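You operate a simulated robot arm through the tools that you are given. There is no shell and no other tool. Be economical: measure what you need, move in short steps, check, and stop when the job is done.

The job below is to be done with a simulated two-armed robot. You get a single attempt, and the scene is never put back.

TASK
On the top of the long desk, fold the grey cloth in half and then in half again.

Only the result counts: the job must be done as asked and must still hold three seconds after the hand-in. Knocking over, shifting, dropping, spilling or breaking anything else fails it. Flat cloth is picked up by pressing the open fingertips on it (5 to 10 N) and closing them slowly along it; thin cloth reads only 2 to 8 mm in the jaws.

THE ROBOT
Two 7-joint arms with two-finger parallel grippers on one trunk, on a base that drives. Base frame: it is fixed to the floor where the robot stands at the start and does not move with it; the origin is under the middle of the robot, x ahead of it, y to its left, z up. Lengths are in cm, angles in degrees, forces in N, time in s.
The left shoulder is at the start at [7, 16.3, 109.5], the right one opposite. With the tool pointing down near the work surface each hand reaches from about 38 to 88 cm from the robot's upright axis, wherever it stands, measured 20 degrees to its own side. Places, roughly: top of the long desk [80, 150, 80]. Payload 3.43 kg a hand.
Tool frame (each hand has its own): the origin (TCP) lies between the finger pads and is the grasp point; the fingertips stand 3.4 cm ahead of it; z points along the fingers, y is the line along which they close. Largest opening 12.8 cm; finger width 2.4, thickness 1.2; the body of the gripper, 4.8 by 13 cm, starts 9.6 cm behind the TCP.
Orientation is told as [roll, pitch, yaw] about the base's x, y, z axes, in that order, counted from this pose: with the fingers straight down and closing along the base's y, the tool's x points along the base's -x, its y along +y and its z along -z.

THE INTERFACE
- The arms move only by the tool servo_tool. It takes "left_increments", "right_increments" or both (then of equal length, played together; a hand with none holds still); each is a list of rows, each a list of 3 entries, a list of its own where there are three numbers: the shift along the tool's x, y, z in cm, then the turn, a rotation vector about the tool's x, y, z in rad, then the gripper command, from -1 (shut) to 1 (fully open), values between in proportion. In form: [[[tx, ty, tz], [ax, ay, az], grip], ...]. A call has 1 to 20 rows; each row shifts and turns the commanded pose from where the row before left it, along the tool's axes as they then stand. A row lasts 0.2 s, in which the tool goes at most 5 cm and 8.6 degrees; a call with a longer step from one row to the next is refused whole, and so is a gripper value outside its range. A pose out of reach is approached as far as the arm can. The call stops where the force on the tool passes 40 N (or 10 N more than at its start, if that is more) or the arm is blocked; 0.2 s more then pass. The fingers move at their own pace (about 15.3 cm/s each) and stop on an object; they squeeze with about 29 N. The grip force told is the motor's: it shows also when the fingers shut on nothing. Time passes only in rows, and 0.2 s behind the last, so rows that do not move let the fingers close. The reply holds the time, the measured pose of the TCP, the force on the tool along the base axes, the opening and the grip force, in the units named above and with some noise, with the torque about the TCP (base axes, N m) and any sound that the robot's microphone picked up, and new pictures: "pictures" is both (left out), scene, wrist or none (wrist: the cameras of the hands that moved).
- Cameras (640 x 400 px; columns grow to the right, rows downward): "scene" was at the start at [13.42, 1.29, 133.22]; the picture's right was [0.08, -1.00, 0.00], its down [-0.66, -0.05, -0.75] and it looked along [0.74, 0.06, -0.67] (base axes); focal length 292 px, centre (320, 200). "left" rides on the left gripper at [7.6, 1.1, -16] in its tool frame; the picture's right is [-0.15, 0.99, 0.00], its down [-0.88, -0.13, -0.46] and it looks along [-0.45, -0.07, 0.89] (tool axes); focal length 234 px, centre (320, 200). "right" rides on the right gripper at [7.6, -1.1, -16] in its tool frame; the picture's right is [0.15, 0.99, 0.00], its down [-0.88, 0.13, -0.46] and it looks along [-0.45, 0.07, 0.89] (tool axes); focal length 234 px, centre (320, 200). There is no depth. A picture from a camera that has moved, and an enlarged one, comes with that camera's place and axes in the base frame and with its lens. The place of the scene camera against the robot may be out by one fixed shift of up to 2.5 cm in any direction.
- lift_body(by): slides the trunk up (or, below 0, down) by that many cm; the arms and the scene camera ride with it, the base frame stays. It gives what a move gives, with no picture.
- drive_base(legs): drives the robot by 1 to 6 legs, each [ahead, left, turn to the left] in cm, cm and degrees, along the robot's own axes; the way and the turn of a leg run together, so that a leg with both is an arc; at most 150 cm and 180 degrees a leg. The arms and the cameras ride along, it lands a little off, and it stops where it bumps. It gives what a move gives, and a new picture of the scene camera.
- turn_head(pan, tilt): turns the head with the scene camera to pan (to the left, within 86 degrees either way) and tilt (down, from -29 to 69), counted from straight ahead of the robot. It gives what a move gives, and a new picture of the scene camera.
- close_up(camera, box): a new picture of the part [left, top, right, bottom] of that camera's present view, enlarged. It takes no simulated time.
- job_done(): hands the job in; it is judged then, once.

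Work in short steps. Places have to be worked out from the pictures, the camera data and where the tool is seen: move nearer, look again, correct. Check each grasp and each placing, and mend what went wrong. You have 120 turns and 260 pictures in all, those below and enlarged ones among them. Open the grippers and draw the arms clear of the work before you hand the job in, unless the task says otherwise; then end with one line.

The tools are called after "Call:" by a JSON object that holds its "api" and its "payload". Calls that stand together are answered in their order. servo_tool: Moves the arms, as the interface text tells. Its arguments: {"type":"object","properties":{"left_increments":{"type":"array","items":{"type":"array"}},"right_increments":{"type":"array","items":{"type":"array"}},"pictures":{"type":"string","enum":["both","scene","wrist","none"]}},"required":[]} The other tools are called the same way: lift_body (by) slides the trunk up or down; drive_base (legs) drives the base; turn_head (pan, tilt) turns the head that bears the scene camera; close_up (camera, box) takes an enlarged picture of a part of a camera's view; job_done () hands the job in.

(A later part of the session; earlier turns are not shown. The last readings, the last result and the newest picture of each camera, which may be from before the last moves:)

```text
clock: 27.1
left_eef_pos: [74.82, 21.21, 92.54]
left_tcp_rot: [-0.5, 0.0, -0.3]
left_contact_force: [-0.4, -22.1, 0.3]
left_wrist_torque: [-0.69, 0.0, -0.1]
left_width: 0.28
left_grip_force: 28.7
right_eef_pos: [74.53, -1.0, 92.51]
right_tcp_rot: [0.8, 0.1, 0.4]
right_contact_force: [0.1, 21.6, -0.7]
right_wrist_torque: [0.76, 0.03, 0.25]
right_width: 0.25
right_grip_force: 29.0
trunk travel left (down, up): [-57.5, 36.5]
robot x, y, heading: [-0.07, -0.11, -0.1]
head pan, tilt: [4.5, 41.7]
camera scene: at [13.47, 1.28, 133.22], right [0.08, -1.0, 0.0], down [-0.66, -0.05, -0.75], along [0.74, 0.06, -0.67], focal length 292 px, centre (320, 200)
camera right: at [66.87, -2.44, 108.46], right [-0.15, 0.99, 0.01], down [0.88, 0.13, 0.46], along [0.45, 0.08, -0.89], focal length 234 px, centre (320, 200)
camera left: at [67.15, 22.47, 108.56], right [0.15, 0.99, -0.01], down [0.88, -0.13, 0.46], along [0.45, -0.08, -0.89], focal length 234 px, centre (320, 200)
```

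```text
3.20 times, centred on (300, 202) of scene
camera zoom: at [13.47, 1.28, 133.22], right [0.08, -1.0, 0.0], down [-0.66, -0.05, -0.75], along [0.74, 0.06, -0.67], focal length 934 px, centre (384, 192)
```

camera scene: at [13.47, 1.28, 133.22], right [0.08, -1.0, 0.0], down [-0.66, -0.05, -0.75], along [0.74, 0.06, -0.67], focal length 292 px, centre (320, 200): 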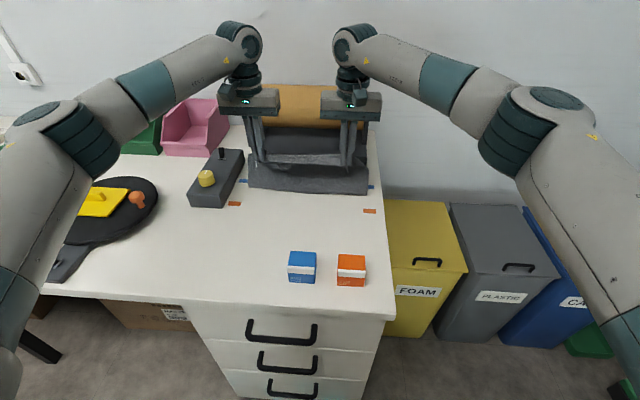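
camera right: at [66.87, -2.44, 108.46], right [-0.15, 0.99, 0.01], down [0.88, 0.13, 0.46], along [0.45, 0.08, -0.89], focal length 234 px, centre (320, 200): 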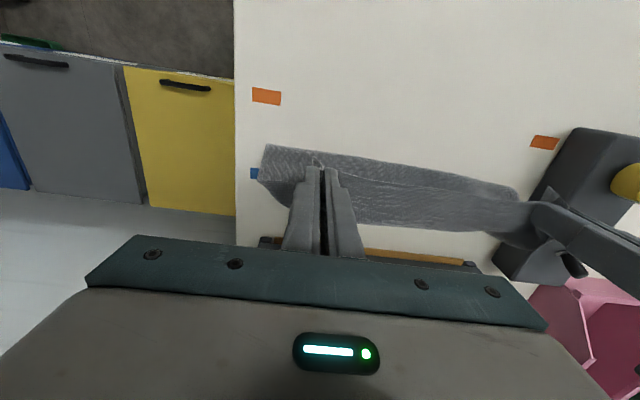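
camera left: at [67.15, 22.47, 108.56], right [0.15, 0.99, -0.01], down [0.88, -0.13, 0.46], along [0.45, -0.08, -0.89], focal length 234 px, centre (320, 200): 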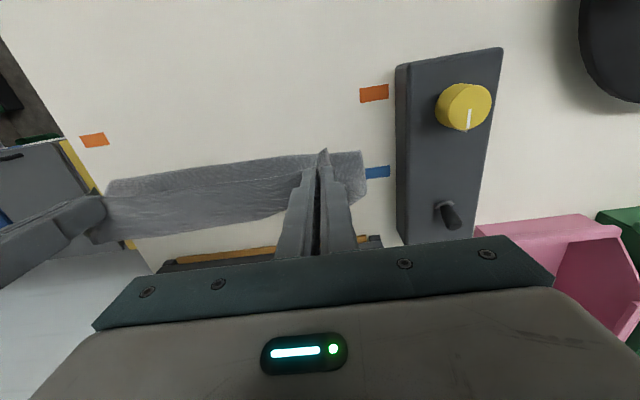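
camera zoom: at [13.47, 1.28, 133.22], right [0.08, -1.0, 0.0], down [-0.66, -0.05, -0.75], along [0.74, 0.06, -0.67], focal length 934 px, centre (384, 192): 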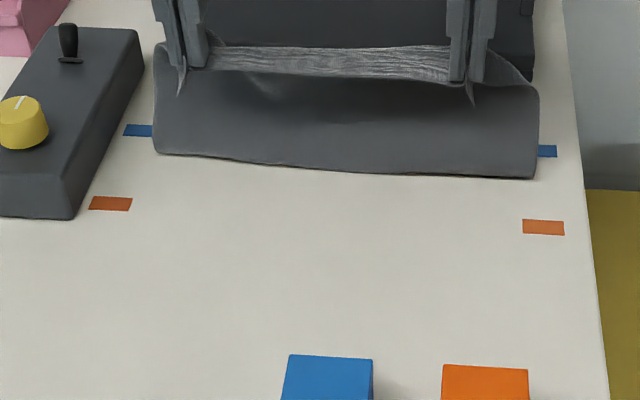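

The cloth slid forward slightly: far edge at x≈85, fold crease forming near x≈76. I'll slacken the side tension and carry on forward and down, stopping a bit above the far edge.

Call:
{"api": "servo_tool", "payload": {"left_increments": [[[0, -0.3, 0], [0, 0, 0], -1], [[-1.4, 0, 0], [0, 0, 0], -1], [[-1.4, 0, 1.0], [0, 0, 0], -1], [[-1.4, 0, 1.5], [0, 0, 0], -1], [[-1.4, 0, 2], [0, 0, 0], -1], [[-1.4, 0, 2], [0, 0, 0], -1], [[-1.3, 0, 1.5], [0, 0, 0], -1], [[0, 0, 0], [0, 0, 0], -1]], "right_increments": [[[0, 0.3, 0], [0, 0, 0], -1], [[-1.45, 0, 0], [0, 0, 0], -1], [[-1.45, 0, 1.0], [0, 0, 0], -1], [[-1.45, 0, 1.5], [0, 0, 0], -1], [[-1.45, 0, 2], [0, 0, 0], -1], [[-1.45, 0, 2], [0, 0, 0], -1], [[-1.35, 0, 1.5], [0, 0, 0], -1], [[0, 0, 0], [0, 0, 0], -1]], "pictures": "both"}}

Call:
{"api": "close_up", "payload": {"camera": "scene", "box": [200, 120, 400, 245]}}

```text
clock: 28.9
left_eef_pos: [82.88, 20.5, 84.51]
left_tcp_rot: [-0.7, -0.1, -0.5]
left_contact_force: [-1.8, -23.6, 0.8]
left_wrist_torque: [-0.87, 0.08, -0.18]
left_width: 0.26
left_grip_force: 28.3
right_eef_pos: [80.43, -1.47, 85.02]
right_tcp_rot: [0.9, -0.1, 0.6]
right_contact_force: [1.9, 23.5, -0.1]
right_wrist_torque: [0.8, -0.05, 0.23]
right_width: 0.28
right_grip_force: 28.6
right hand out of reach, approached as far as the arm can: row 6, 7
trunk travel left (down, up): [-57.5, 36.5]
robot x, y, heading: [-0.17, 0.11, 0.3]
head pan, tilt: [4.5, 41.7]
camera scene: at [13.36, 1.38, 133.23], right [0.08, -1.0, 0.0], down [-0.66, -0.05, -0.75], along [0.74, 0.06, -0.67], focal length 292 px, centre (320, 200)
camera right: at [72.83, -3.05, 100.99], right [-0.16, 0.99, 0.01], down [0.88, 0.13, 0.46], along [0.45, 0.08, -0.89], focal length 234 px, centre (320, 200)
camera left: at [75.24, 21.98, 100.57], right [0.16, 0.99, -0.01], down [0.88, -0.13, 0.46], along [0.45, -0.08, -0.89], focal length 234 px, centre (320, 200)
```

scene: 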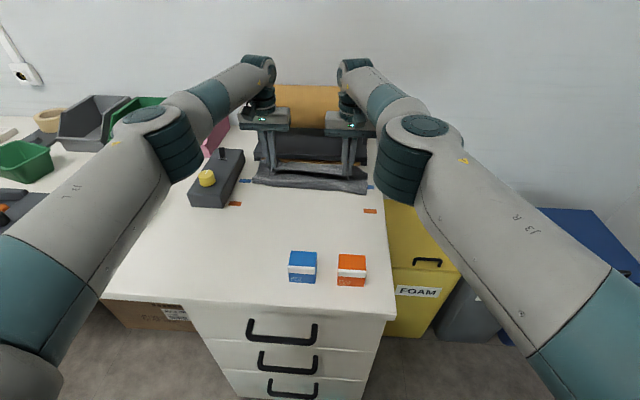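
right: 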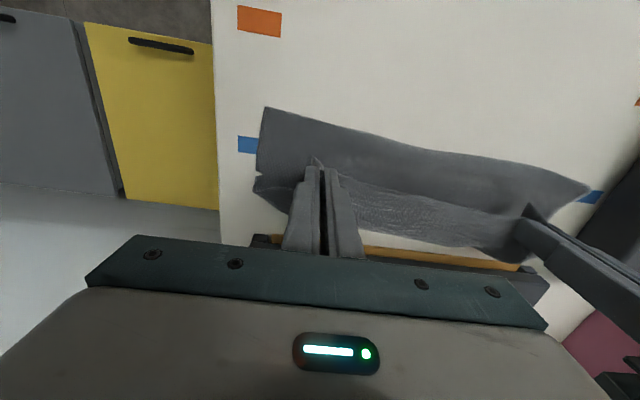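
left: 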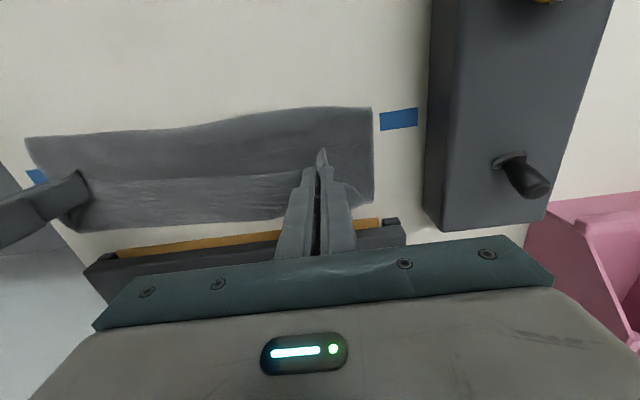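

```text
3.20 times, centred on (300, 182) of scene
camera zoom: at [13.36, 1.38, 133.23], right [0.08, -1.0, 0.0], down [-0.66, -0.05, -0.75], along [0.74, 0.06, -0.67], focal length 934 px, centre (384, 256)
```

zoom: 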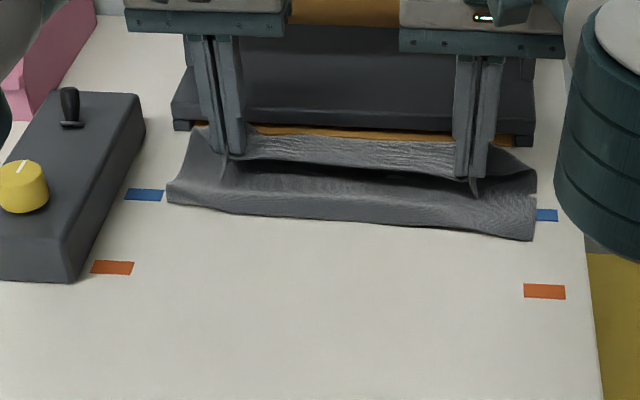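

The right arm hits its reach limit, and the cloth slid forward and piled up. I'll lift the cloth to hang freely, bring it back toward me, and slacken the side pull, so I can re-lay it about 7 cm nearer.

Call:
{"api": "servo_tool", "payload": {"left_increments": [[[0, -0.25, -1], [0, 0, 0], -1], [[0.5, -0.25, -2], [0, 0, 0], -1], [[0.8, 0, -2], [0, 0, 0], -1], [[0.8, 0, -2], [0, 0, 0], -1], [[0.8, 0, -2], [0, 0, 0], -1], [[0.8, 0, -2], [0, 0, 0], -1], [[0.8, 0, -2], [0, 0, 0], -1], [[0.8, 0, -2], [0, 0, 0], -1], [[0.8, 0, -2], [0, 0, 0], -1], [[0.8, 0, -2], [0, 0, 0], -1], [[0, 0, 0], [0, 0, 0], -1]], "right_increments": [[[0, 0.25, -1], [0, 0, 0], -1], [[0.5, 0.25, -2], [0, 0, 0], -1], [[0.8, 0, -2], [0, 0, 0], -1], [[0.8, 0, -2], [0, 0, 0], -1], [[0.8, 0, -2], [0, 0, 0], -1], [[0.8, 0, -2], [0, 0, 0], -1], [[0.8, 0, -2], [0, 0, 0], -1], [[0.8, 0, -2], [0, 0, 0], -1], [[0.8, 0, -2], [0, 0, 0], -1], [[0.8, 0, -2], [0, 0, 0], -1], [[0, 0, 0], [0, 0, 0], -1]], "pictures": "both"}}

```text
clock: 31.3
left_eef_pos: [76.1, 20.52, 103.65]
left_tcp_rot: [-0.5, -0.1, -0.4]
left_contact_force: [0.9, -0.7, 0.1]
left_wrist_torque: [-0.03, -0.02, -0.01]
left_width: 0.25
left_grip_force: 29.4
right_eef_pos: [77.74, -0.4, 104.48]
right_tcp_rot: [0.6, 0.1, 0.3]
right_contact_force: [-1.1, -0.3, 0.8]
right_wrist_torque: [0.0, 0.04, -0.03]
right_width: 0.25
right_grip_force: 29.1
right hand out of reach, approached as far as the arm can: row 3, 4, 5, 6, 7, 8, 9, 10
trunk travel left (down, up): [-57.5, 36.5]
robot x, y, heading: [-0.06, 0.17, -0.2]
head pan, tilt: [4.5, 41.7]
camera scene: at [13.51, 1.3, 133.21], right [0.08, -1.0, 0.0], down [-0.66, -0.05, -0.75], along [0.74, 0.06, -0.67], focal length 292 px, centre (320, 200)
camera right: at [70.08, -1.9, 120.47], right [-0.15, 0.99, 0.01], down [0.88, 0.13, 0.46], along [0.45, 0.08, -0.89], focal length 234 px, centre (320, 200)
camera left: at [68.47, 21.73, 119.46], right [0.15, 0.99, -0.01], down [0.88, -0.13, 0.46], along [0.45, -0.08, -0.89], focal length 234 px, centre (320, 200)
```

scene: 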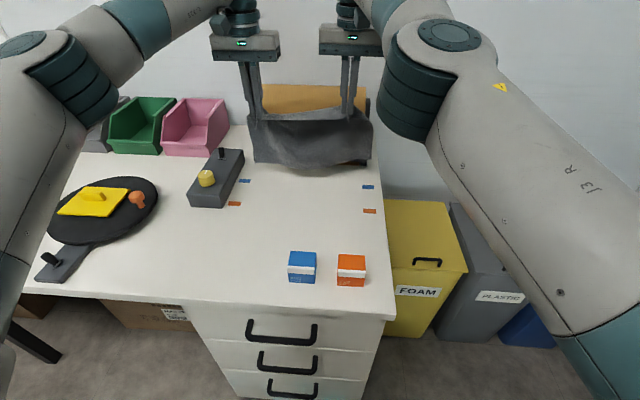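
right: 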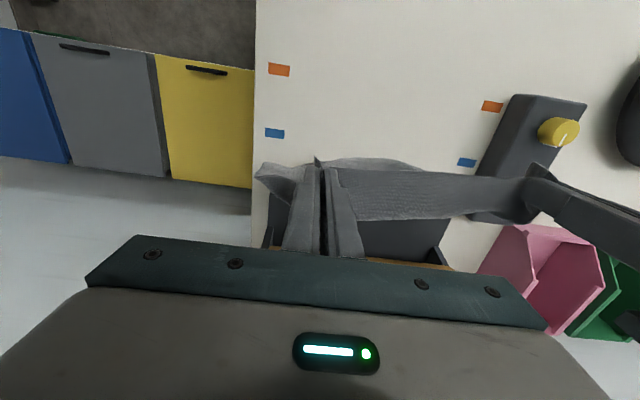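
left: 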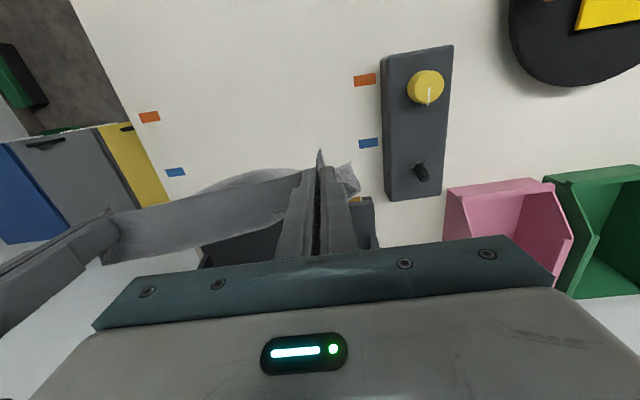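

Cloth hangs freely, tension gone. Bringing both hands back toward x≈70 and a touch higher, then checking.

Call:
{"api": "servo_tool", "payload": {"left_increments": [[[1.2, 0, -0.2], [0, 0, 0], -1], [[1.2, 0, -0.2], [0, 0, 0], -1], [[1.2, 0, -0.2], [0, 0, 0], -1], [[1.2, 0, -0.2], [0, 0, 0], -1], [[1.2, 0, -0.2], [0, 0, 0], -1], [[0, 0, 0], [0, 0, 0], -1], [[0, 0, 0], [0, 0, 0], -1]], "right_increments": [[[1.5, 0, -0.1], [0, 0, 0], -1], [[1.5, 0, -0.1], [0, 0, 0], -1], [[1.5, 0, 0], [0, 0, 0], -1], [[1.5, 0, 0], [0, 0, 0], -1], [[1.5, 0, 0], [0, 0, 0], -1], [[0, 0, 0], [0, 0, 0], -1], [[0, 0, 0], [0, 0, 0], -1]], "pictures": "both"}}

Call:
{"api": "close_up", "payload": {"camera": "scene", "box": [200, 90, 400, 215]}}

```text
clock: 32.9
left_eef_pos: [70.08, 20.51, 104.47]
left_tcp_rot: [-0.6, 0.0, -0.4]
left_contact_force: [0.3, -0.7, -0.1]
left_wrist_torque: [-0.04, -0.02, 0.04]
left_width: 0.29
left_grip_force: 28.8
right_eef_pos: [76.94, 0.6, 105.51]
right_tcp_rot: [0.6, 0.0, 0.3]
right_contact_force: [-1.0, 1.2, 1.0]
right_wrist_torque: [0.09, 0.05, 0.02]
right_width: 0.28
right_grip_force: 28.4
right hand out of reach, approached as far as the arm can: row 1, 2, 3, 4, 5
trunk travel left (down, up): [-57.5, 36.5]
robot x, y, heading: [0.01, 0.14, 0.2]
head pan, tilt: [4.5, 41.7]
camera scene: at [13.41, 1.31, 133.22], right [0.08, -1.0, 0.0], down [-0.66, -0.05, -0.75], along [0.74, 0.06, -0.67], focal length 292 px, centre (320, 200)
camera right: at [69.37, -0.82, 121.49], right [-0.15, 0.99, 0.01], down [0.88, 0.13, 0.46], along [0.45, 0.08, -0.89], focal length 234 px, centre (320, 200)
camera left: at [62.45, 21.84, 120.49], right [0.15, 0.99, -0.01], down [0.88, -0.13, 0.46], along [0.45, -0.08, -0.89], focal length 234 px, centre (320, 200)
```

scene: 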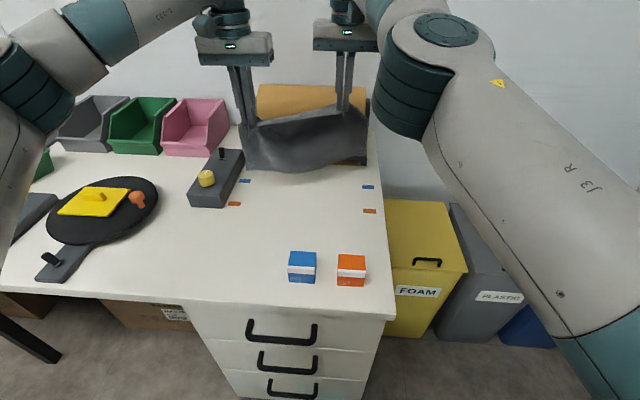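
right: 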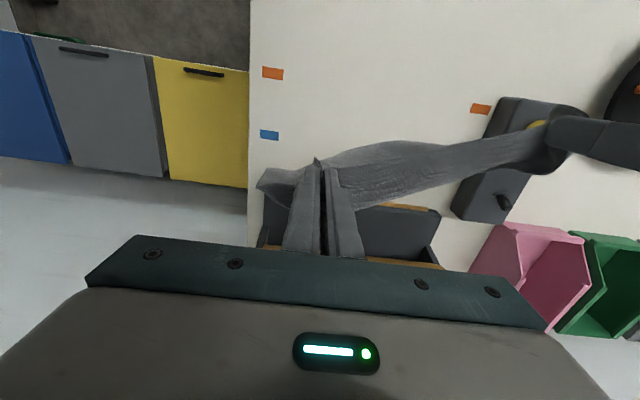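
left: 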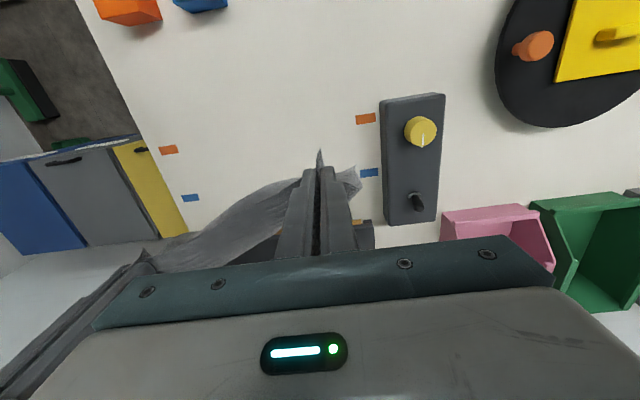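

```text
3.20 times, centred on (300, 152) of scene
camera zoom: at [13.41, 1.31, 133.22], right [0.08, -1.0, 0.0], down [-0.66, -0.05, -0.75], along [0.74, 0.06, -0.67], focal length 934 px, centre (384, 352)
```

zoom: 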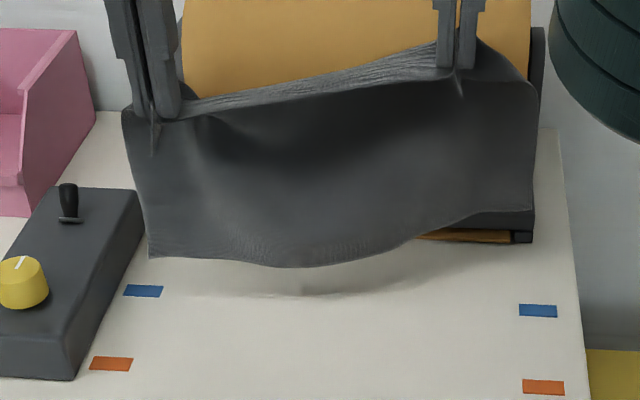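

The right arm is stuck near a limit (left at x=70, right at 77). I'll move the left forward again to match and try freeing the right by going right/down/back.

Call:
{"api": "servo_tool", "payload": {"left_increments": [[[-0.8, -0.6, 0.2], [0, 0, 0], -1], [[-0.8, -0.6, 0.2], [0, 0, 0], -1], [[-0.8, -0.6, 0.2], [0, 0, 0], -1], [[-0.4, -0.6, 0.2], [0, 0, 0], -1]], "right_increments": [[[0.3, -0.6, 0.5], [0, 0, 0], -1], [[0.3, -0.6, 0.5], [0, 0, 0], -1], [[0.3, -0.6, 0.5], [0, 0, 0], -1], [[0.3, -0.6, 0.5], [0, 0, 0], -1]], "pictures": "none"}}

```text
clock: 33.9
left_eef_pos: [72.89, 18.18, 103.82]
left_tcp_rot: [-0.5, 0.0, -0.4]
left_contact_force: [0.8, 1.1, -0.1]
left_wrist_torque: [-0.01, 0.02, 0.01]
left_width: 0.26
left_grip_force: 29.2
right_eef_pos: [77.93, -1.15, 104.02]
right_tcp_rot: [0.5, 0.0, 0.4]
right_contact_force: [-0.9, 0.5, -0.5]
right_wrist_torque: [-0.02, 0.02, 0.02]
right_width: 0.26
right_grip_force: 29.1
right hand out of reach, approached as far as the arm can: row 1, 2, 3, 4
trunk travel left (down, up): [-57.5, 36.5]
robot x, y, heading: [-0.02, 0.2, -0.1]
head pan, tilt: [4.5, 41.7]
```

Right seems on its reach sphere with a near-straight arm. I'll tip the right fingers slightly forward so the wrist comes back and the elbow can bend.

Call:
{"api": "servo_tool", "payload": {"right_increments": [[[0, 0, 0], [0, -0.1, 0], -1], [[0, 0, 0], [0, -0.1, 0], -1], [[0, 0, 0], [0, 0, 0], -1]], "pictures": "scene"}}

```text
clock: 34.7
left_eef_pos: [72.85, 18.04, 103.62]
left_tcp_rot: [-0.5, 0.0, -0.3]
left_contact_force: [0.1, -1.0, 0.3]
left_wrist_torque: [-0.01, 0.01, 0.02]
left_width: 0.28
left_grip_force: 28.6
right_eef_pos: [80.95, -0.0, 104.95]
right_tcp_rot: [0.6, -8.6, 0.3]
right_contact_force: [-0.2, 0.2, 0.2]
right_wrist_torque: [-0.03, 0.03, 0.02]
right_width: 0.27
right_grip_force: 29.3
right hand out of reach, approached as far as the arm can: row 1, 2
trunk travel left (down, up): [-57.5, 36.5]
robot x, y, heading: [-0.2, 0.05, -0.0]
head pan, tilt: [4.5, 41.7]
camera scene: at [13.42, 1.29, 133.22], right [0.08, -1.0, 0.0], down [-0.66, -0.05, -0.75], along [0.74, 0.06, -0.67], focal length 292 px, centre (320, 200)
```

scene: 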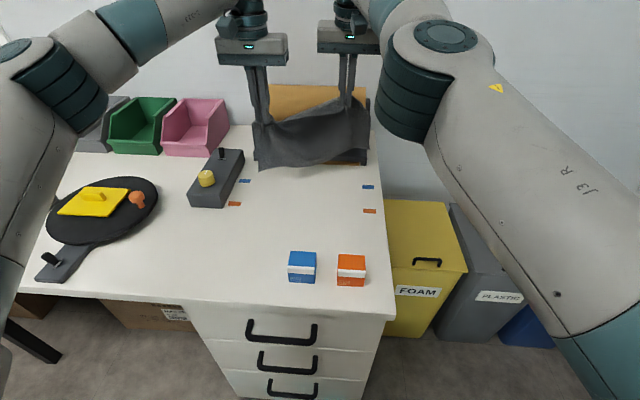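

The wrist didn't move. Testing with a larger backward command for the right hand, plus a move outward to break the straight-arm configuration.

Call:
{"api": "servo_tool", "payload": {"right_increments": [[[2.5, -1.0, 1.5], [0, 0, 0], -1], [[2.5, -1.0, 1.5], [0, 0, 0], -1]], "pictures": "none"}}

```text
clock: 35.2
left_eef_pos: [73.19, 16.16, 103.73]
left_tcp_rot: [-1.4, -0.7, -1.5]
left_contact_force: [7.3, -16.5, -0.7]
left_wrist_torque: [-0.48, -0.24, 0.02]
left_width: 0.28
left_grip_force: 28.3
right_eef_pos: [81.94, -3.79, 102.52]
right_tcp_rot: [4.0, -5.7, -9.6]
right_contact_force: [-6.6, 13.7, 0.6]
right_wrist_torque: [0.72, 0.27, 0.22]
right_width: 0.28
right_grip_force: 28.7
right hand out of reach, approached as far as the arm can: row 1
trunk travel left (down, up): [-57.5, 36.5]
robot x, y, heading: [0.21, -0.2, 0.1]
head pan, tilt: [4.5, 41.7]
stopped in row 2 (left hand): the force on the tool passed its limit (the readings are from after the stop); the commanded pose is now the measured one
```

It's moving now and the commanded poses were reset. Stepping the right hand back carefully.

Call:
{"api": "servo_tool", "payload": {"right_increments": [[[1.0, 0.6, 0], [0, 0, 0], -1], [[1.2, 0.3, 0], [0, 0, 0.05], -1], [[1.2, 0, 0], [0, 0, 0.05], -1], [[0, 0, 0], [0, 0, 0], -1]], "pictures": "none"}}

```text
clock: 36.2
left_eef_pos: [72.96, 17.26, 103.85]
left_tcp_rot: [-1.5, -0.5, -1.0]
left_contact_force: [0.3, -0.1, 0.3]
left_wrist_torque: [0.02, 0.02, 0.0]
left_width: 0.28
left_grip_force: 29.4
right_eef_pos: [78.6, -2.02, 102.36]
right_tcp_rot: [4.0, -5.7, -15.4]
right_contact_force: [-0.8, -0.3, 0.4]
right_wrist_torque: [0.03, -0.01, 0.02]
right_width: 0.25
right_grip_force: 28.9
trunk travel left (down, up): [-57.5, 36.5]
robot x, y, heading: [-0.31, -0.04, -0.1]
head pan, tilt: [4.5, 41.7]
```

Now it responds normally. Straightening the right tool and bringing both hands to x≈70.

Call:
{"api": "servo_tool", "payload": {"left_increments": [[[0.5, 0.4, 0], [0, 0, 0], -1], [[0.5, 0.4, 0], [0, 0, 0], -1], [[0.5, 0.4, 0], [0, 0, 0], -1], [[0.5, 0.4, 0], [0, 0, 0], -1], [[0.5, 0.3, 0], [0, 0, 0], -1], [[0.5, 0.3, 0], [0, 0, 0], -1], [[0, 0.2, 0], [0, 0, 0], -1], [[0, 0, 0], [0, 0, 0], -1]], "right_increments": [[[1.2, 0.3, -0.2], [0, 0, -0.04], -1], [[1.2, 0.3, -0.2], [0.01, 0.02, -0.04], -1], [[1.2, 0.2, -0.2], [0.01, 0.02, -0.04], -1], [[1.2, 0.2, -0.2], [0.01, 0.02, -0.04], -1], [[1.2, 0.1, -0.2], [0.02, 0.02, -0.04], -1], [[1.2, 0, -0.2], [0.02, 0.02, -0.04], -1], [[1.2, 0, -0.2], [0, 0, -0.03], -1], [[0, 0, 0], [0, 0, 0], -1]], "pictures": "both"}}

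Call:
{"api": "close_up", "payload": {"camera": "scene", "box": [200, 100, 400, 225]}}

```text
clock: 38.0
left_eef_pos: [70.02, 19.72, 103.94]
left_tcp_rot: [-1.5, -0.6, -1.0]
left_contact_force: [-0.3, 0.8, 0.5]
left_wrist_torque: [-0.06, 0.0, 0.01]
left_width: 0.28
left_grip_force: 29.0
right_eef_pos: [70.26, 0.2, 103.39]
right_tcp_rot: [-0.8, -0.4, 0.4]
right_contact_force: [0.1, -0.4, -0.8]
right_wrist_torque: [0.02, 0.01, -0.02]
right_width: 0.27
right_grip_force: 28.9
trunk travel left (down, up): [-57.5, 36.5]
robot x, y, heading: [-0.03, -0.09, 0.4]
head pan, tilt: [4.5, 41.7]
camera scene: at [13.43, 1.33, 133.22], right [0.08, -1.0, 0.0], down [-0.66, -0.05, -0.75], along [0.74, 0.06, -0.67], focal length 292 px, centre (320, 200)
camera right: at [62.67, -0.72, 119.23], right [-0.15, 0.99, -0.02], down [0.88, 0.14, 0.46], along [0.46, 0.06, -0.89], focal length 234 px, centre (320, 200)
camera left: at [62.28, 21.44, 119.7], right [0.16, 0.99, -0.02], down [0.87, -0.13, 0.47], along [0.46, -0.1, -0.88], focal length 234 px, centre (320, 200)
```

scene: 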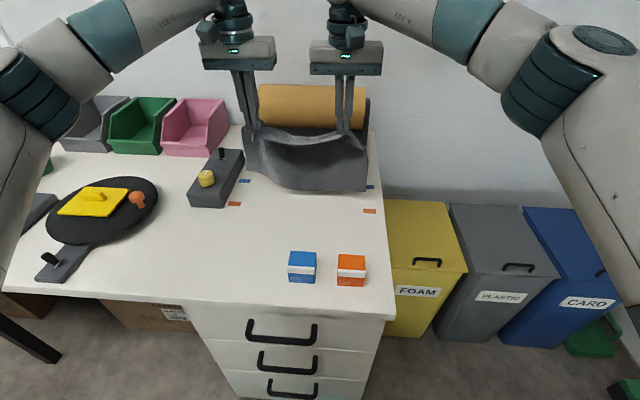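
right: 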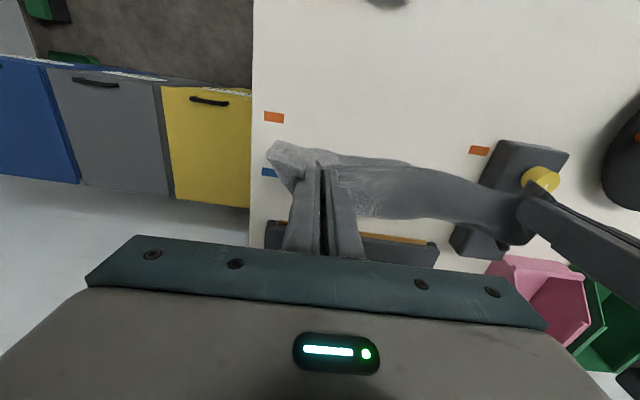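
left: 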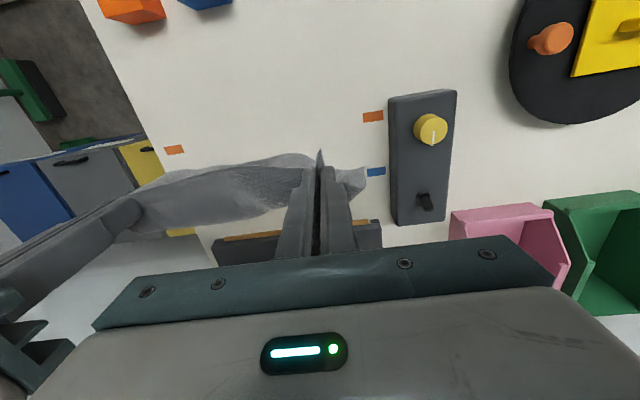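

```text
3.20 times, centred on (300, 162) of scene
camera zoom: at [13.43, 1.33, 133.22], right [0.08, -1.0, 0.0], down [-0.66, -0.05, -0.75], along [0.74, 0.06, -0.67], focal length 934 px, centre (384, 320)
```

zoom: 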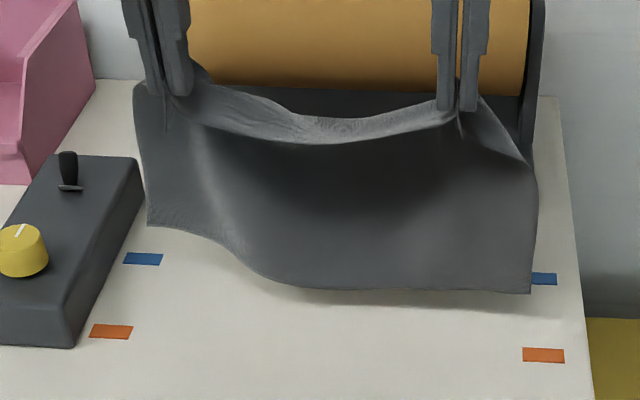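

Both hands now at x≈70 with the cloth hanging. Spreading to 21.3 cm, raising a little, and moving to x≈72.5 to let it settle.

Call:
{"api": "servo_tool", "payload": {"left_increments": [[[0, 0.3, -0.7], [0, 0, 0], -1], [[-0.6, 0.2, -0.5], [0, 0, 0], -1], [[-0.7, 0.2, 0], [0, 0, 0], -1], [[-0.7, 0.1, 0], [0, 0, 0], -1], [[-0.5, 0, 0], [0, 0, 0], -1], [[0, 0, 0], [0, 0, 0], -1], [[0, 0, 0], [0, 0, 0], -1], [[0, 0, 0], [0, 0, 0], -1], [[0, 0, 0], [0, 0, 0], -1]], "right_increments": [[[0, -0.3, -1.0], [0, 0, 0], -1], [[-0.6, -0.2, -0.7], [0, 0, 0], -1], [[-0.7, -0.2, 0], [0, 0, 0], -1], [[-0.7, -0.2, 0], [0, 0, 0], -1], [[-0.3, -0.1, 0], [0, 0, 0], -1], [[0, 0, 0], [0, 0, 0], -1], [[0, 0, 0], [0, 0, 0], -1], [[0, 0, 0], [0, 0, 0], -1], [[0, 0, 0], [0, 0, 0], -1]], "pictures": "none"}}

Call:
{"api": "close_up", "payload": {"camera": "scene", "box": [200, 100, 400, 225]}}

```text
clock: 40.0
left_eef_pos: [72.54, 20.43, 105.01]
left_tcp_rot: [-1.5, -0.6, -0.9]
left_contact_force: [0.5, -0.2, -0.6]
left_wrist_torque: [-0.03, 0.02, -0.03]
left_width: 0.25
left_grip_force: 28.8
right_eef_pos: [72.72, -0.68, 105.08]
right_tcp_rot: [-0.8, -0.3, 0.2]
right_contact_force: [-0.4, 0.1, 0.8]
right_wrist_torque: [-0.04, -0.01, -0.04]
right_width: 0.27
right_grip_force: 28.8
trunk travel left (down, up): [-57.5, 36.5]
robot x, y, heading: [0.33, 0.34, 0.2]
head pan, tilt: [4.5, 41.7]
```

```text
3.20 times, centred on (300, 162) of scene
camera zoom: at [13.42, 1.3, 133.22], right [0.08, -1.0, 0.0], down [-0.66, -0.05, -0.75], along [0.74, 0.06, -0.67], focal length 934 px, centre (384, 320)
```

zoom: 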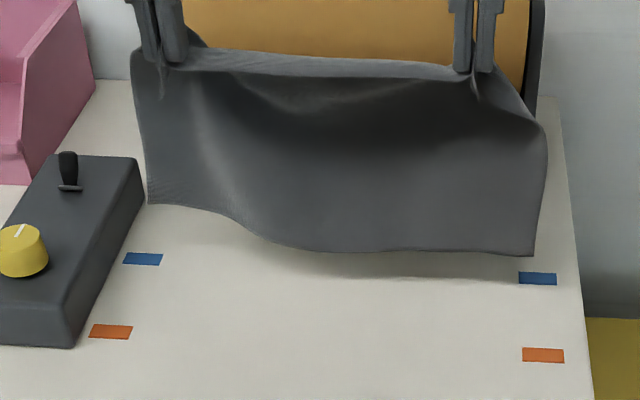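

Lowering so the far edge touches the desk, then laying the far half while backing toward me.

Call:
{"api": "servo_tool", "payload": {"left_increments": [[[0, 0, 0.8], [0, 0, 0], -1], [[0, 0, 0.8], [0, 0, 0], -1], [[0.6, 0, 0.9], [0, 0, 0], -1], [[0.8, 0, 0.9], [0, 0, 0], -1], [[0.9, 0, 0.9], [0, 0, 0], -1], [[0.9, 0, 0.9], [0, 0, 0], -1], [[0.9, 0, 0.9], [0, 0, 0], -1], [[0.9, 0, 0.9], [0, 0, 0], -1], [[0.9, 0, 0.9], [0, 0, 0], -1], [[0.9, 0, 0.9], [0, 0, 0], -1], [[0.9, 0, 0.9], [0, 0, 0], -1], [[0.9, 0, 0.9], [0, 0, 0], -1], [[0, 0, 0], [0, 0, 0], -1]], "right_increments": [[[0, 0, 0.8], [0, 0, 0], -1], [[0, 0, 0.8], [0, 0, 0], -1], [[0.6, 0, 0.9], [0, 0, 0], -1], [[0.8, 0, 0.9], [0, 0, 0], -1], [[0.9, 0, 0.9], [0, 0, 0], -1], [[0.9, 0, 0.9], [0, 0, 0], -1], [[0.9, 0, 0.9], [0, 0, 0], -1], [[0.9, 0, 0.9], [0, 0, 0], -1], [[0.9, 0, 0.9], [0, 0, 0], -1], [[0.9, 0, 0.9], [0, 0, 0], -1], [[0.9, 0, 0.9], [0, 0, 0], -1], [[0.9, 0, 0.9], [0, 0, 0], -1], [[0, 0, 0], [0, 0, 0], -1]], "pictures": "both"}}

Call:
{"api": "close_up", "payload": {"camera": "scene", "box": [200, 130, 400, 255]}}

```text
clock: 42.8
left_eef_pos: [64.0, 20.36, 94.22]
left_tcp_rot: [-1.5, -0.6, -1.0]
left_contact_force: [0.8, -1.3, -0.3]
left_wrist_torque: [0.0, 0.01, -0.01]
left_width: 0.27
left_grip_force: 29.2
right_eef_pos: [64.23, -0.92, 94.31]
right_tcp_rot: [-0.7, -0.3, 0.3]
right_contact_force: [0.4, 0.4, -0.4]
right_wrist_torque: [0.08, 0.02, -0.01]
right_width: 0.27
right_grip_force: 29.1
trunk travel left (down, up): [-57.5, 36.5]
robot x, y, heading: [0.1, 0.42, 0.2]
head pan, tilt: [4.5, 41.7]
camera scene: at [13.42, 1.29, 133.22], right [0.08, -1.0, 0.0], down [-0.66, -0.05, -0.75], along [0.74, 0.06, -0.67], focal length 292 px, centre (320, 200)
camera right: at [56.45, -1.98, 110.32], right [-0.15, 0.99, -0.01], down [0.88, 0.14, 0.46], along [0.46, 0.06, -0.89], focal length 234 px, centre (320, 200)
camera left: at [56.27, 22.06, 110.16], right [0.16, 0.99, -0.02], down [0.87, -0.13, 0.47], along [0.46, -0.1, -0.88], focal length 234 px, centre (320, 200)
```

scene: 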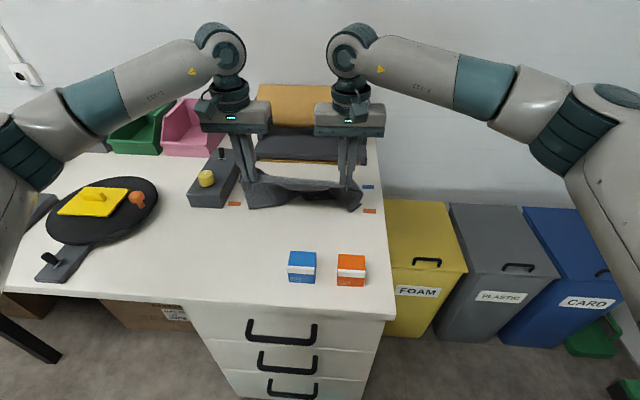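
right: 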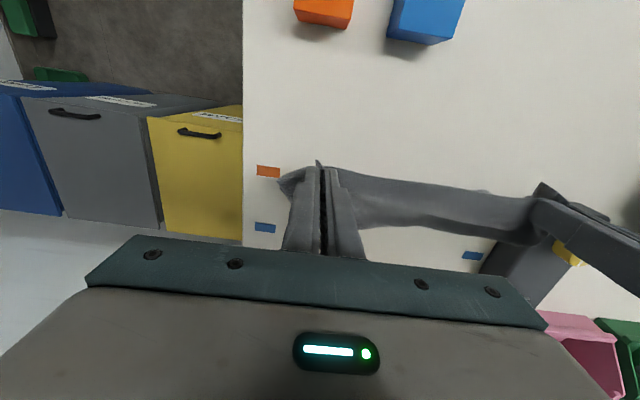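
left: 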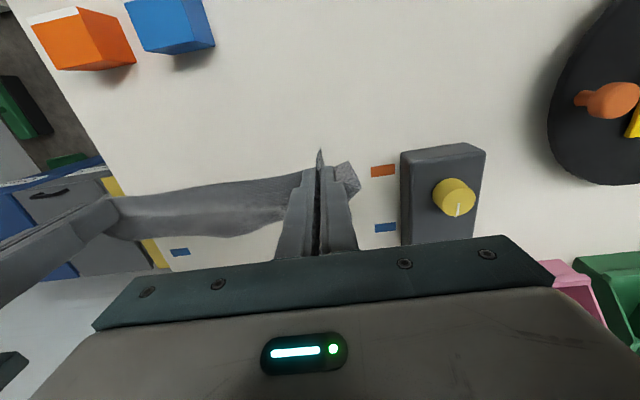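

```text
3.20 times, centred on (300, 192) of scene
camera zoom: at [13.42, 1.29, 133.22], right [0.08, -1.0, 0.0], down [-0.66, -0.05, -0.75], along [0.74, 0.06, -0.67], focal length 934 px, centre (384, 224)
```

zoom: 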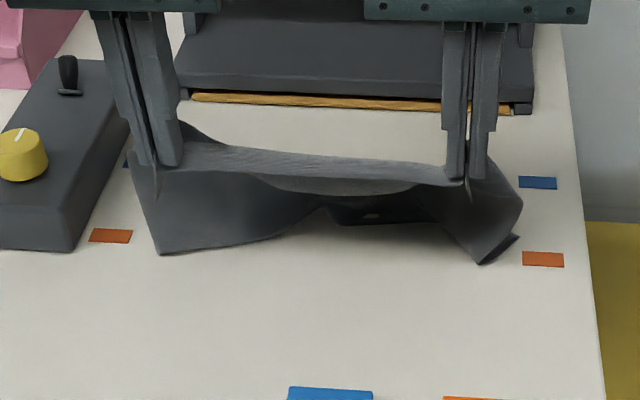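

The far half curled under rather than laying out. Before re-laying, I'll check whether the base has room to drive forward for better reach.

Call:
{"api": "turn_head", "payload": {"pan": 0, "tilt": 69}}

```text
clock: 43.8
left_eef_pos: [64.07, 20.4, 94.18]
left_tcp_rot: [-1.5, -0.6, -1.0]
left_contact_force: [-0.7, -0.8, -0.2]
left_wrist_torque: [-0.07, 0.0, 0.0]
left_width: 0.26
left_grip_force: 29.5
right_eef_pos: [64.25, -0.95, 94.29]
right_tcp_rot: [-0.8, -0.3, 0.3]
right_contact_force: [-0.6, 1.3, 0.3]
right_wrist_torque: [0.08, -0.02, -0.02]
right_width: 0.28
right_grip_force: 28.7
trunk travel left (down, up): [-57.5, 36.5]
robot x, y, heading: [0.05, -0.08, -0.2]
head pan, tilt: [0.0, 68.8]
camera scene: at [10.66, 0.64, 129.87], right [0.0, -1.0, 0.0], down [-0.93, 0.0, -0.36], along [0.36, 0.0, -0.93], focal length 292 px, centre (320, 200)
```

scene: 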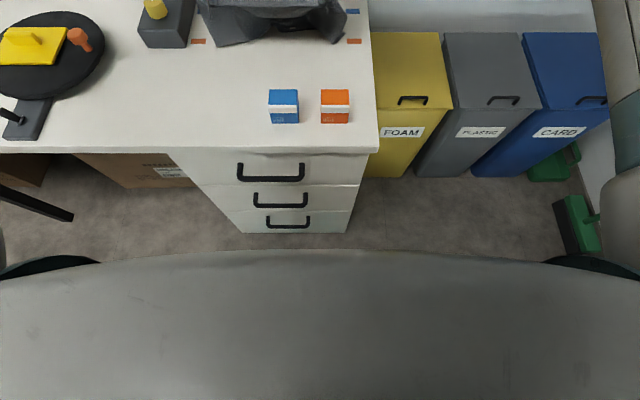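

There's at least ~7 cm between base and desk. I'll lift the cloth clear, shift the hands back and right, then drive the base forward-left so the cloth is centred and in better reach.

Call:
{"api": "servo_tool", "payload": {"left_increments": [[[0, 0, -2], [0, 0, 0], -1], [[0, 0, -2], [0, 0, 0], -1], [[0, 0, -2], [0, 0, 0], -1], [[0, 0, -2], [0, 0, 0], -1], [[0, 0, -2], [0, 0, 0], -1], [[0, 0, -2], [0, 0, 0], -1], [[0.3, 0, -2], [0, 0, 0], -1], [[0.3, -1.8, 0], [0, 0, 0], -1], [[0.3, -1.8, 0], [0, 0, 0], -1], [[0.3, -1.8, 0], [0, 0, 0], -1], [[0.3, -1.8, 0], [0, 0, 0], -1], [[0, -1.8, 0], [0, 0, 0], -1], [[0, 0, 0], [0, 0, 0], -1]], "right_increments": [[[0, 0, -2], [0, 0, 0], -1], [[0, 0, -2], [0, 0, 0], -1], [[0, 0, -2], [0, 0, 0], -1], [[0, 0, -2], [0, 0, 0], -1], [[0, 0, -2], [0, 0, 0], -1], [[0, 0, -2], [0, 0, 0], -1], [[0.3, 0, -2], [0, 0, 0], -1], [[0.3, -1.8, 0], [0, 0, 0], -1], [[0.3, -1.8, 0], [0, 0, 0], -1], [[0.3, -1.8, 0], [0, 0, 0], -1], [[0.3, -1.8, 0], [0, 0, 0], -1], [[0, -1.8, 0], [0, 0, 0], -1], [[0, 0, 0], [0, 0, 0], -1]], "pictures": "scene"}}

```text
clock: 46.5
left_eef_pos: [62.23, 11.8, 108.59]
left_tcp_rot: [-1.5, -0.7, -0.9]
left_contact_force: [0.0, -3.0, -0.7]
left_wrist_torque: [-0.07, 0.0, 0.0]
left_width: 0.28
left_grip_force: 28.9
right_eef_pos: [62.68, -9.54, 108.53]
right_tcp_rot: [-0.9, -0.3, 0.5]
right_contact_force: [0.1, 3.7, 0.1]
right_wrist_torque: [0.07, 0.01, 0.02]
right_width: 0.26
right_grip_force: 28.9
trunk travel left (down, up): [-57.5, 36.5]
robot x, y, heading: [0.16, -0.37, 0.1]
head pan, tilt: [0.0, 68.8]
camera scene: at [10.65, 0.73, 129.86], right [0.0, -1.0, 0.0], down [-0.93, 0.0, -0.36], along [0.36, 0.0, -0.93], focal length 292 px, centre (320, 200)
```

scene: 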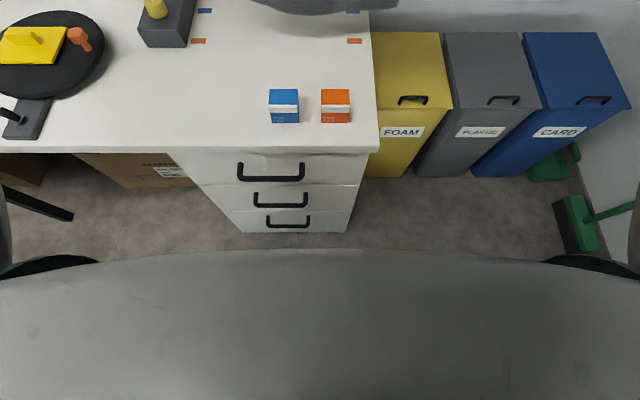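

Cloth clear of everything. Driving 5 cm ahead and 9 cm left.

Call:
{"api": "drive_base", "payload": {"legs": [[5, 9, 0]]}}

Call:
{"api": "turn_head", "payload": {"pan": 0, "tilt": 42}}

```text
clock: 47.7
left_eef_pos: [67.06, 20.77, 108.54]
left_tcp_rot: [-1.6, -0.7, -1.0]
left_contact_force: [0.1, -2.4, 0.0]
left_wrist_torque: [-0.14, -0.01, -0.05]
left_width: 0.28
left_grip_force: 29.0
right_eef_pos: [67.63, -0.64, 108.59]
right_tcp_rot: [-0.9, -0.3, 0.5]
right_contact_force: [-1.1, 3.1, -0.3]
right_wrist_torque: [0.08, -0.01, -0.03]
right_width: 0.28
right_grip_force: 28.9
trunk travel left (down, up): [-57.5, 36.5]
robot x, y, heading: [4.78, 9.01, 0.1]
head pan, tilt: [0.0, 68.8]
camera scene: at [15.64, 9.53, 129.86], right [0.0, -1.0, 0.0], down [-0.93, 0.0, -0.36], along [0.36, 0.0, -0.93], focal length 292 px, centre (320, 200)
```

scene: 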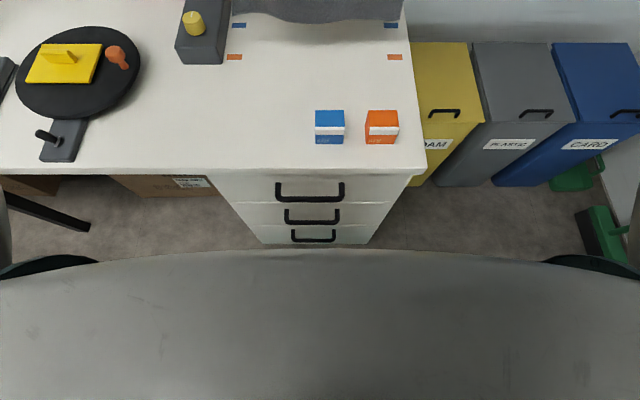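

```text
clock: 48.6
left_eef_pos: [67.01, 20.55, 108.53]
left_tcp_rot: [-1.5, -0.6, -1.0]
left_contact_force: [-0.3, -2.9, -0.3]
left_wrist_torque: [-0.14, -0.01, 0.01]
left_width: 0.29
left_grip_force: 29.0
right_eef_pos: [67.49, -0.74, 108.54]
right_tcp_rot: [-0.8, -0.3, 0.4]
right_contact_force: [0.3, 3.1, -0.5]
right_wrist_torque: [0.12, 0.03, -0.03]
right_width: 0.28
right_grip_force: 28.8
trunk travel left (down, up): [-57.5, 36.5]
robot x, y, heading: [5.13, 8.77, 0.0]
head pan, tilt: [0.0, 42.0]
camera scene: at [18.37, 9.47, 133.17], right [0.0, -1.0, 0.0], down [-0.67, 0.0, -0.74], along [0.74, 0.0, -0.67], focal length 292 px, centre (320, 200)
```

scene: 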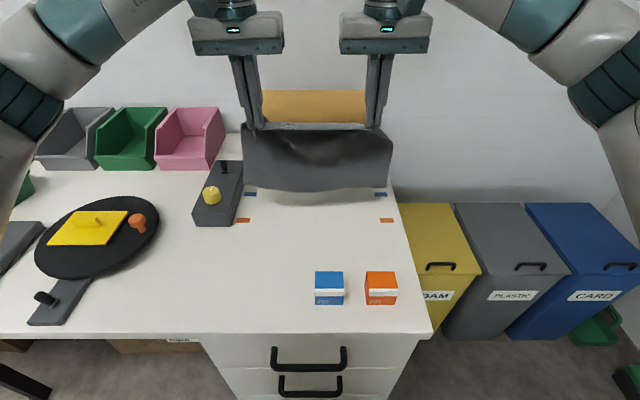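

The cloth hangs straight and is centred. Moving it forward to x≈79 just above touching height.

Call:
{"api": "servo_tool", "payload": {"left_increments": [[[-1.2, 0, 0], [0, 0, 0], -1], [[-1.3, 0, 0], [0, 0, 0], -1], [[-1.3, 0, 0], [0, 0, 0], -1], [[-1.3, 0, 0], [0, 0, 0], -1], [[-1.3, 0, 0], [0, 0, 0], -1], [[-1.3, 0, 0.5], [0, 0, 0], -1], [[-1.3, 0, 0.5], [0, 0, 0], -1], [[-1.2, 0, 0.7], [0, 0, 0], -1], [[-1.0, 0, 0.7], [0, 0, 0], -1], [[-0.8, 0, 0.6], [0, 0, 0], -1], [[0, 0, 0], [0, 0, 0], -1], [[0, 0, 0], [0, 0, 0], -1], [[0, 0, 0], [0, 0, 0], -1]], "right_increments": [[[-1.2, 0, 0], [0, 0, 0], -1], [[-1.2, 0, 0], [0, 0, 0], -1], [[-1.2, 0, 0], [0, 0, 0], -1], [[-1.3, 0, 0], [0, 0, 0], -1], [[-1.3, 0, 0], [0, 0, 0], -1], [[-1.3, 0, 0.5], [0, 0, 0], -1], [[-1.3, 0, 0.5], [0, 0, 0], -1], [[-1.1, 0, 0.7], [0, 0, 0], -1], [[-0.9, 0, 0.7], [0, 0, 0], -1], [[-0.7, 0, 0.6], [0, 0, 0], -1], [[0, 0, 0], [0, 0, 0], -1], [[0, 0, 0], [0, 0, 0], -1], [[0, 0, 0], [0, 0, 0], -1]], "pictures": "scene"}}

```text
clock: 51.4
left_eef_pos: [79.16, 20.4, 105.71]
left_tcp_rot: [-1.5, -0.6, -1.0]
left_contact_force: [0.2, -0.2, 0.2]
left_wrist_torque: [0.02, -0.03, 0.01]
left_width: 0.28
left_grip_force: 29.1
right_eef_pos: [79.1, -0.75, 105.68]
right_tcp_rot: [-0.7, -0.3, 0.4]
right_contact_force: [-0.3, 0.3, -0.3]
right_wrist_torque: [0.01, 0.01, -0.06]
right_width: 0.27
right_grip_force: 29.6
trunk travel left (down, up): [-57.5, 36.5]
robot x, y, heading: [4.85, 8.58, -0.2]
head pan, tilt: [0.0, 42.0]
camera scene: at [18.39, 9.5, 133.18], right [0.0, -1.0, 0.0], down [-0.67, 0.0, -0.74], along [0.74, 0.0, -0.67], focal length 292 px, centre (320, 200)
```

scene: 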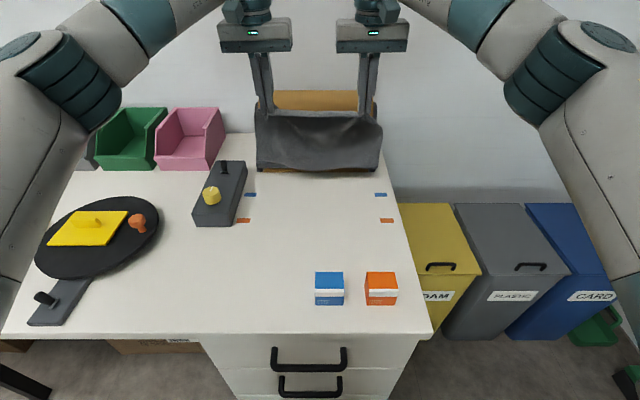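

Laying the cloth flat by backing the hands while lowering along an arc, so it trails out ahead.

Call:
{"api": "servo_tool", "payload": {"left_increments": [[[1, 0, 0.6], [0, 0, 0], -1], [[1, 0, 0.6], [0, 0, 0], -1], [[1.2, 0, 0.6], [0, 0, 0], -1], [[1.2, 0, 0.6], [0, 0, 0], -1], [[1.2, 0, 0.6], [0, 0, 0], -1], [[1.2, 0, 0.8], [0, 0, 0], -1], [[1.2, 0, 0.8], [0, 0, 0], -1], [[1.2, 0, 0.8], [0, 0, 0], -1], [[1.2, 0, 1.0], [0, 0, 0], -1], [[1.2, 0, 1.0], [0, 0, 0], -1], [[1.2, 0, 1.0], [0, 0, 0], -1]], "right_increments": [[[1, 0, 0.6], [0, 0, 0], -1], [[1, 0, 0.6], [0, 0, 0], -1], [[1.2, 0, 0.6], [0, 0, 0], -1], [[1.2, 0, 0.6], [0, 0, 0], -1], [[1.2, 0, 0.6], [0, 0, 0], -1], [[1.2, 0, 0.8], [0, 0, 0], -1], [[1.2, 0, 0.8], [0, 0, 0], -1], [[1.2, 0, 0.8], [0, 0, 0], -1], [[1.2, 0, 1.0], [0, 0, 0], -1], [[1.2, 0, 1.0], [0, 0, 0], -1], [[1.2, 0, 1.0], [0, 0, 0], -1]], "pictures": "both"}}

```text
clock: 53.8
left_eef_pos: [66.48, 20.38, 97.2]
left_tcp_rot: [-1.4, -0.7, -0.8]
left_contact_force: [-0.1, -1.2, -0.1]
left_wrist_torque: [-0.05, 0.01, -0.01]
left_width: 0.27
left_grip_force: 29.5
right_eef_pos: [66.26, -0.91, 97.21]
right_tcp_rot: [-0.8, -0.4, 0.5]
right_contact_force: [-0.1, 0.9, -0.4]
right_wrist_torque: [0.08, 0.0, -0.02]
right_width: 0.23
right_grip_force: 28.8
trunk travel left (down, up): [-57.5, 36.5]
robot x, y, heading: [5.09, 8.88, 0.1]
head pan, tilt: [0.0, 42.0]
camera scene: at [18.38, 9.5, 133.18], right [0.0, -1.0, 0.0], down [-0.67, 0.0, -0.74], along [0.74, 0.0, -0.67], focal length 292 px, centre (320, 200)
camera right: at [58.61, -1.97, 113.09], right [-0.15, 0.99, -0.01], down [0.88, 0.14, 0.46], along [0.46, 0.06, -0.89], focal length 234 px, centre (320, 200)
camera left: at [58.66, 22.05, 113.07], right [0.16, 0.99, -0.02], down [0.87, -0.13, 0.47], along [0.46, -0.1, -0.88], focal length 234 px, centre (320, 200)
```

scene: 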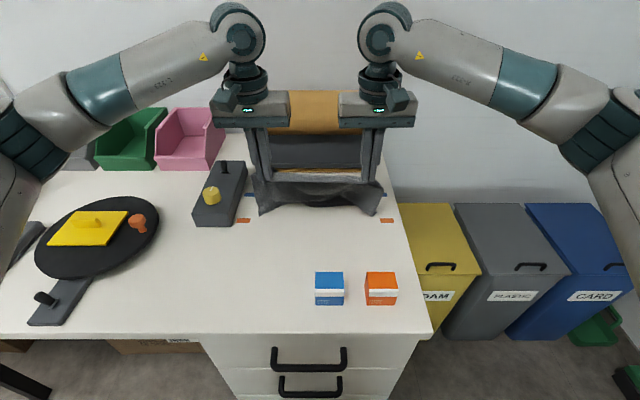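
right: 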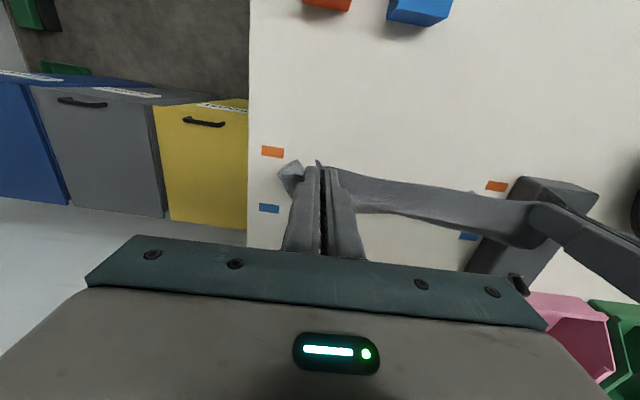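
left: 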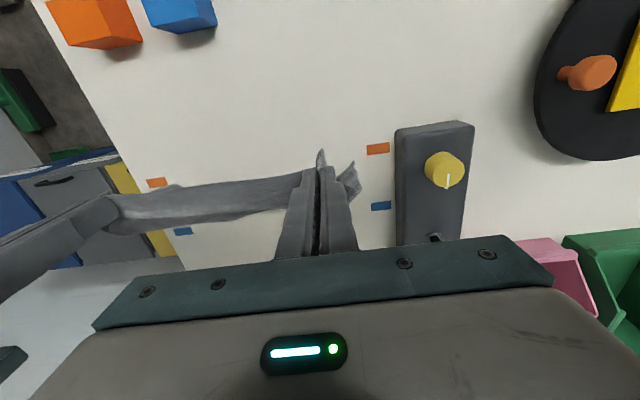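

Call:
{"api": "close_up", "payload": {"camera": "scene", "box": [220, 130, 420, 255]}}

```text
3.20 times, centred on (320, 192) of scene
camera zoom: at [18.38, 9.5, 133.18], right [0.0, -1.0, 0.0], down [-0.67, 0.0, -0.74], along [0.74, 0.0, -0.67], focal length 934 px, centre (320, 224)
```

zoom: 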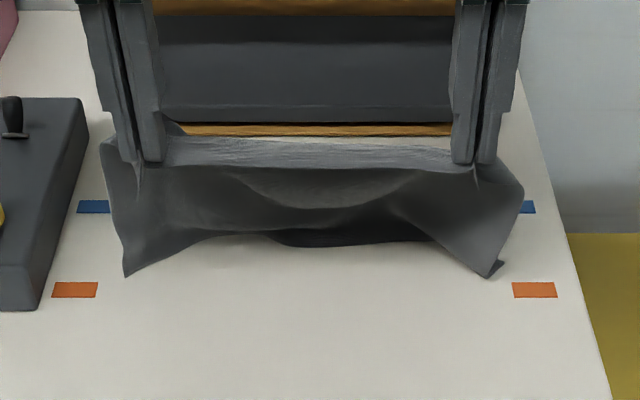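

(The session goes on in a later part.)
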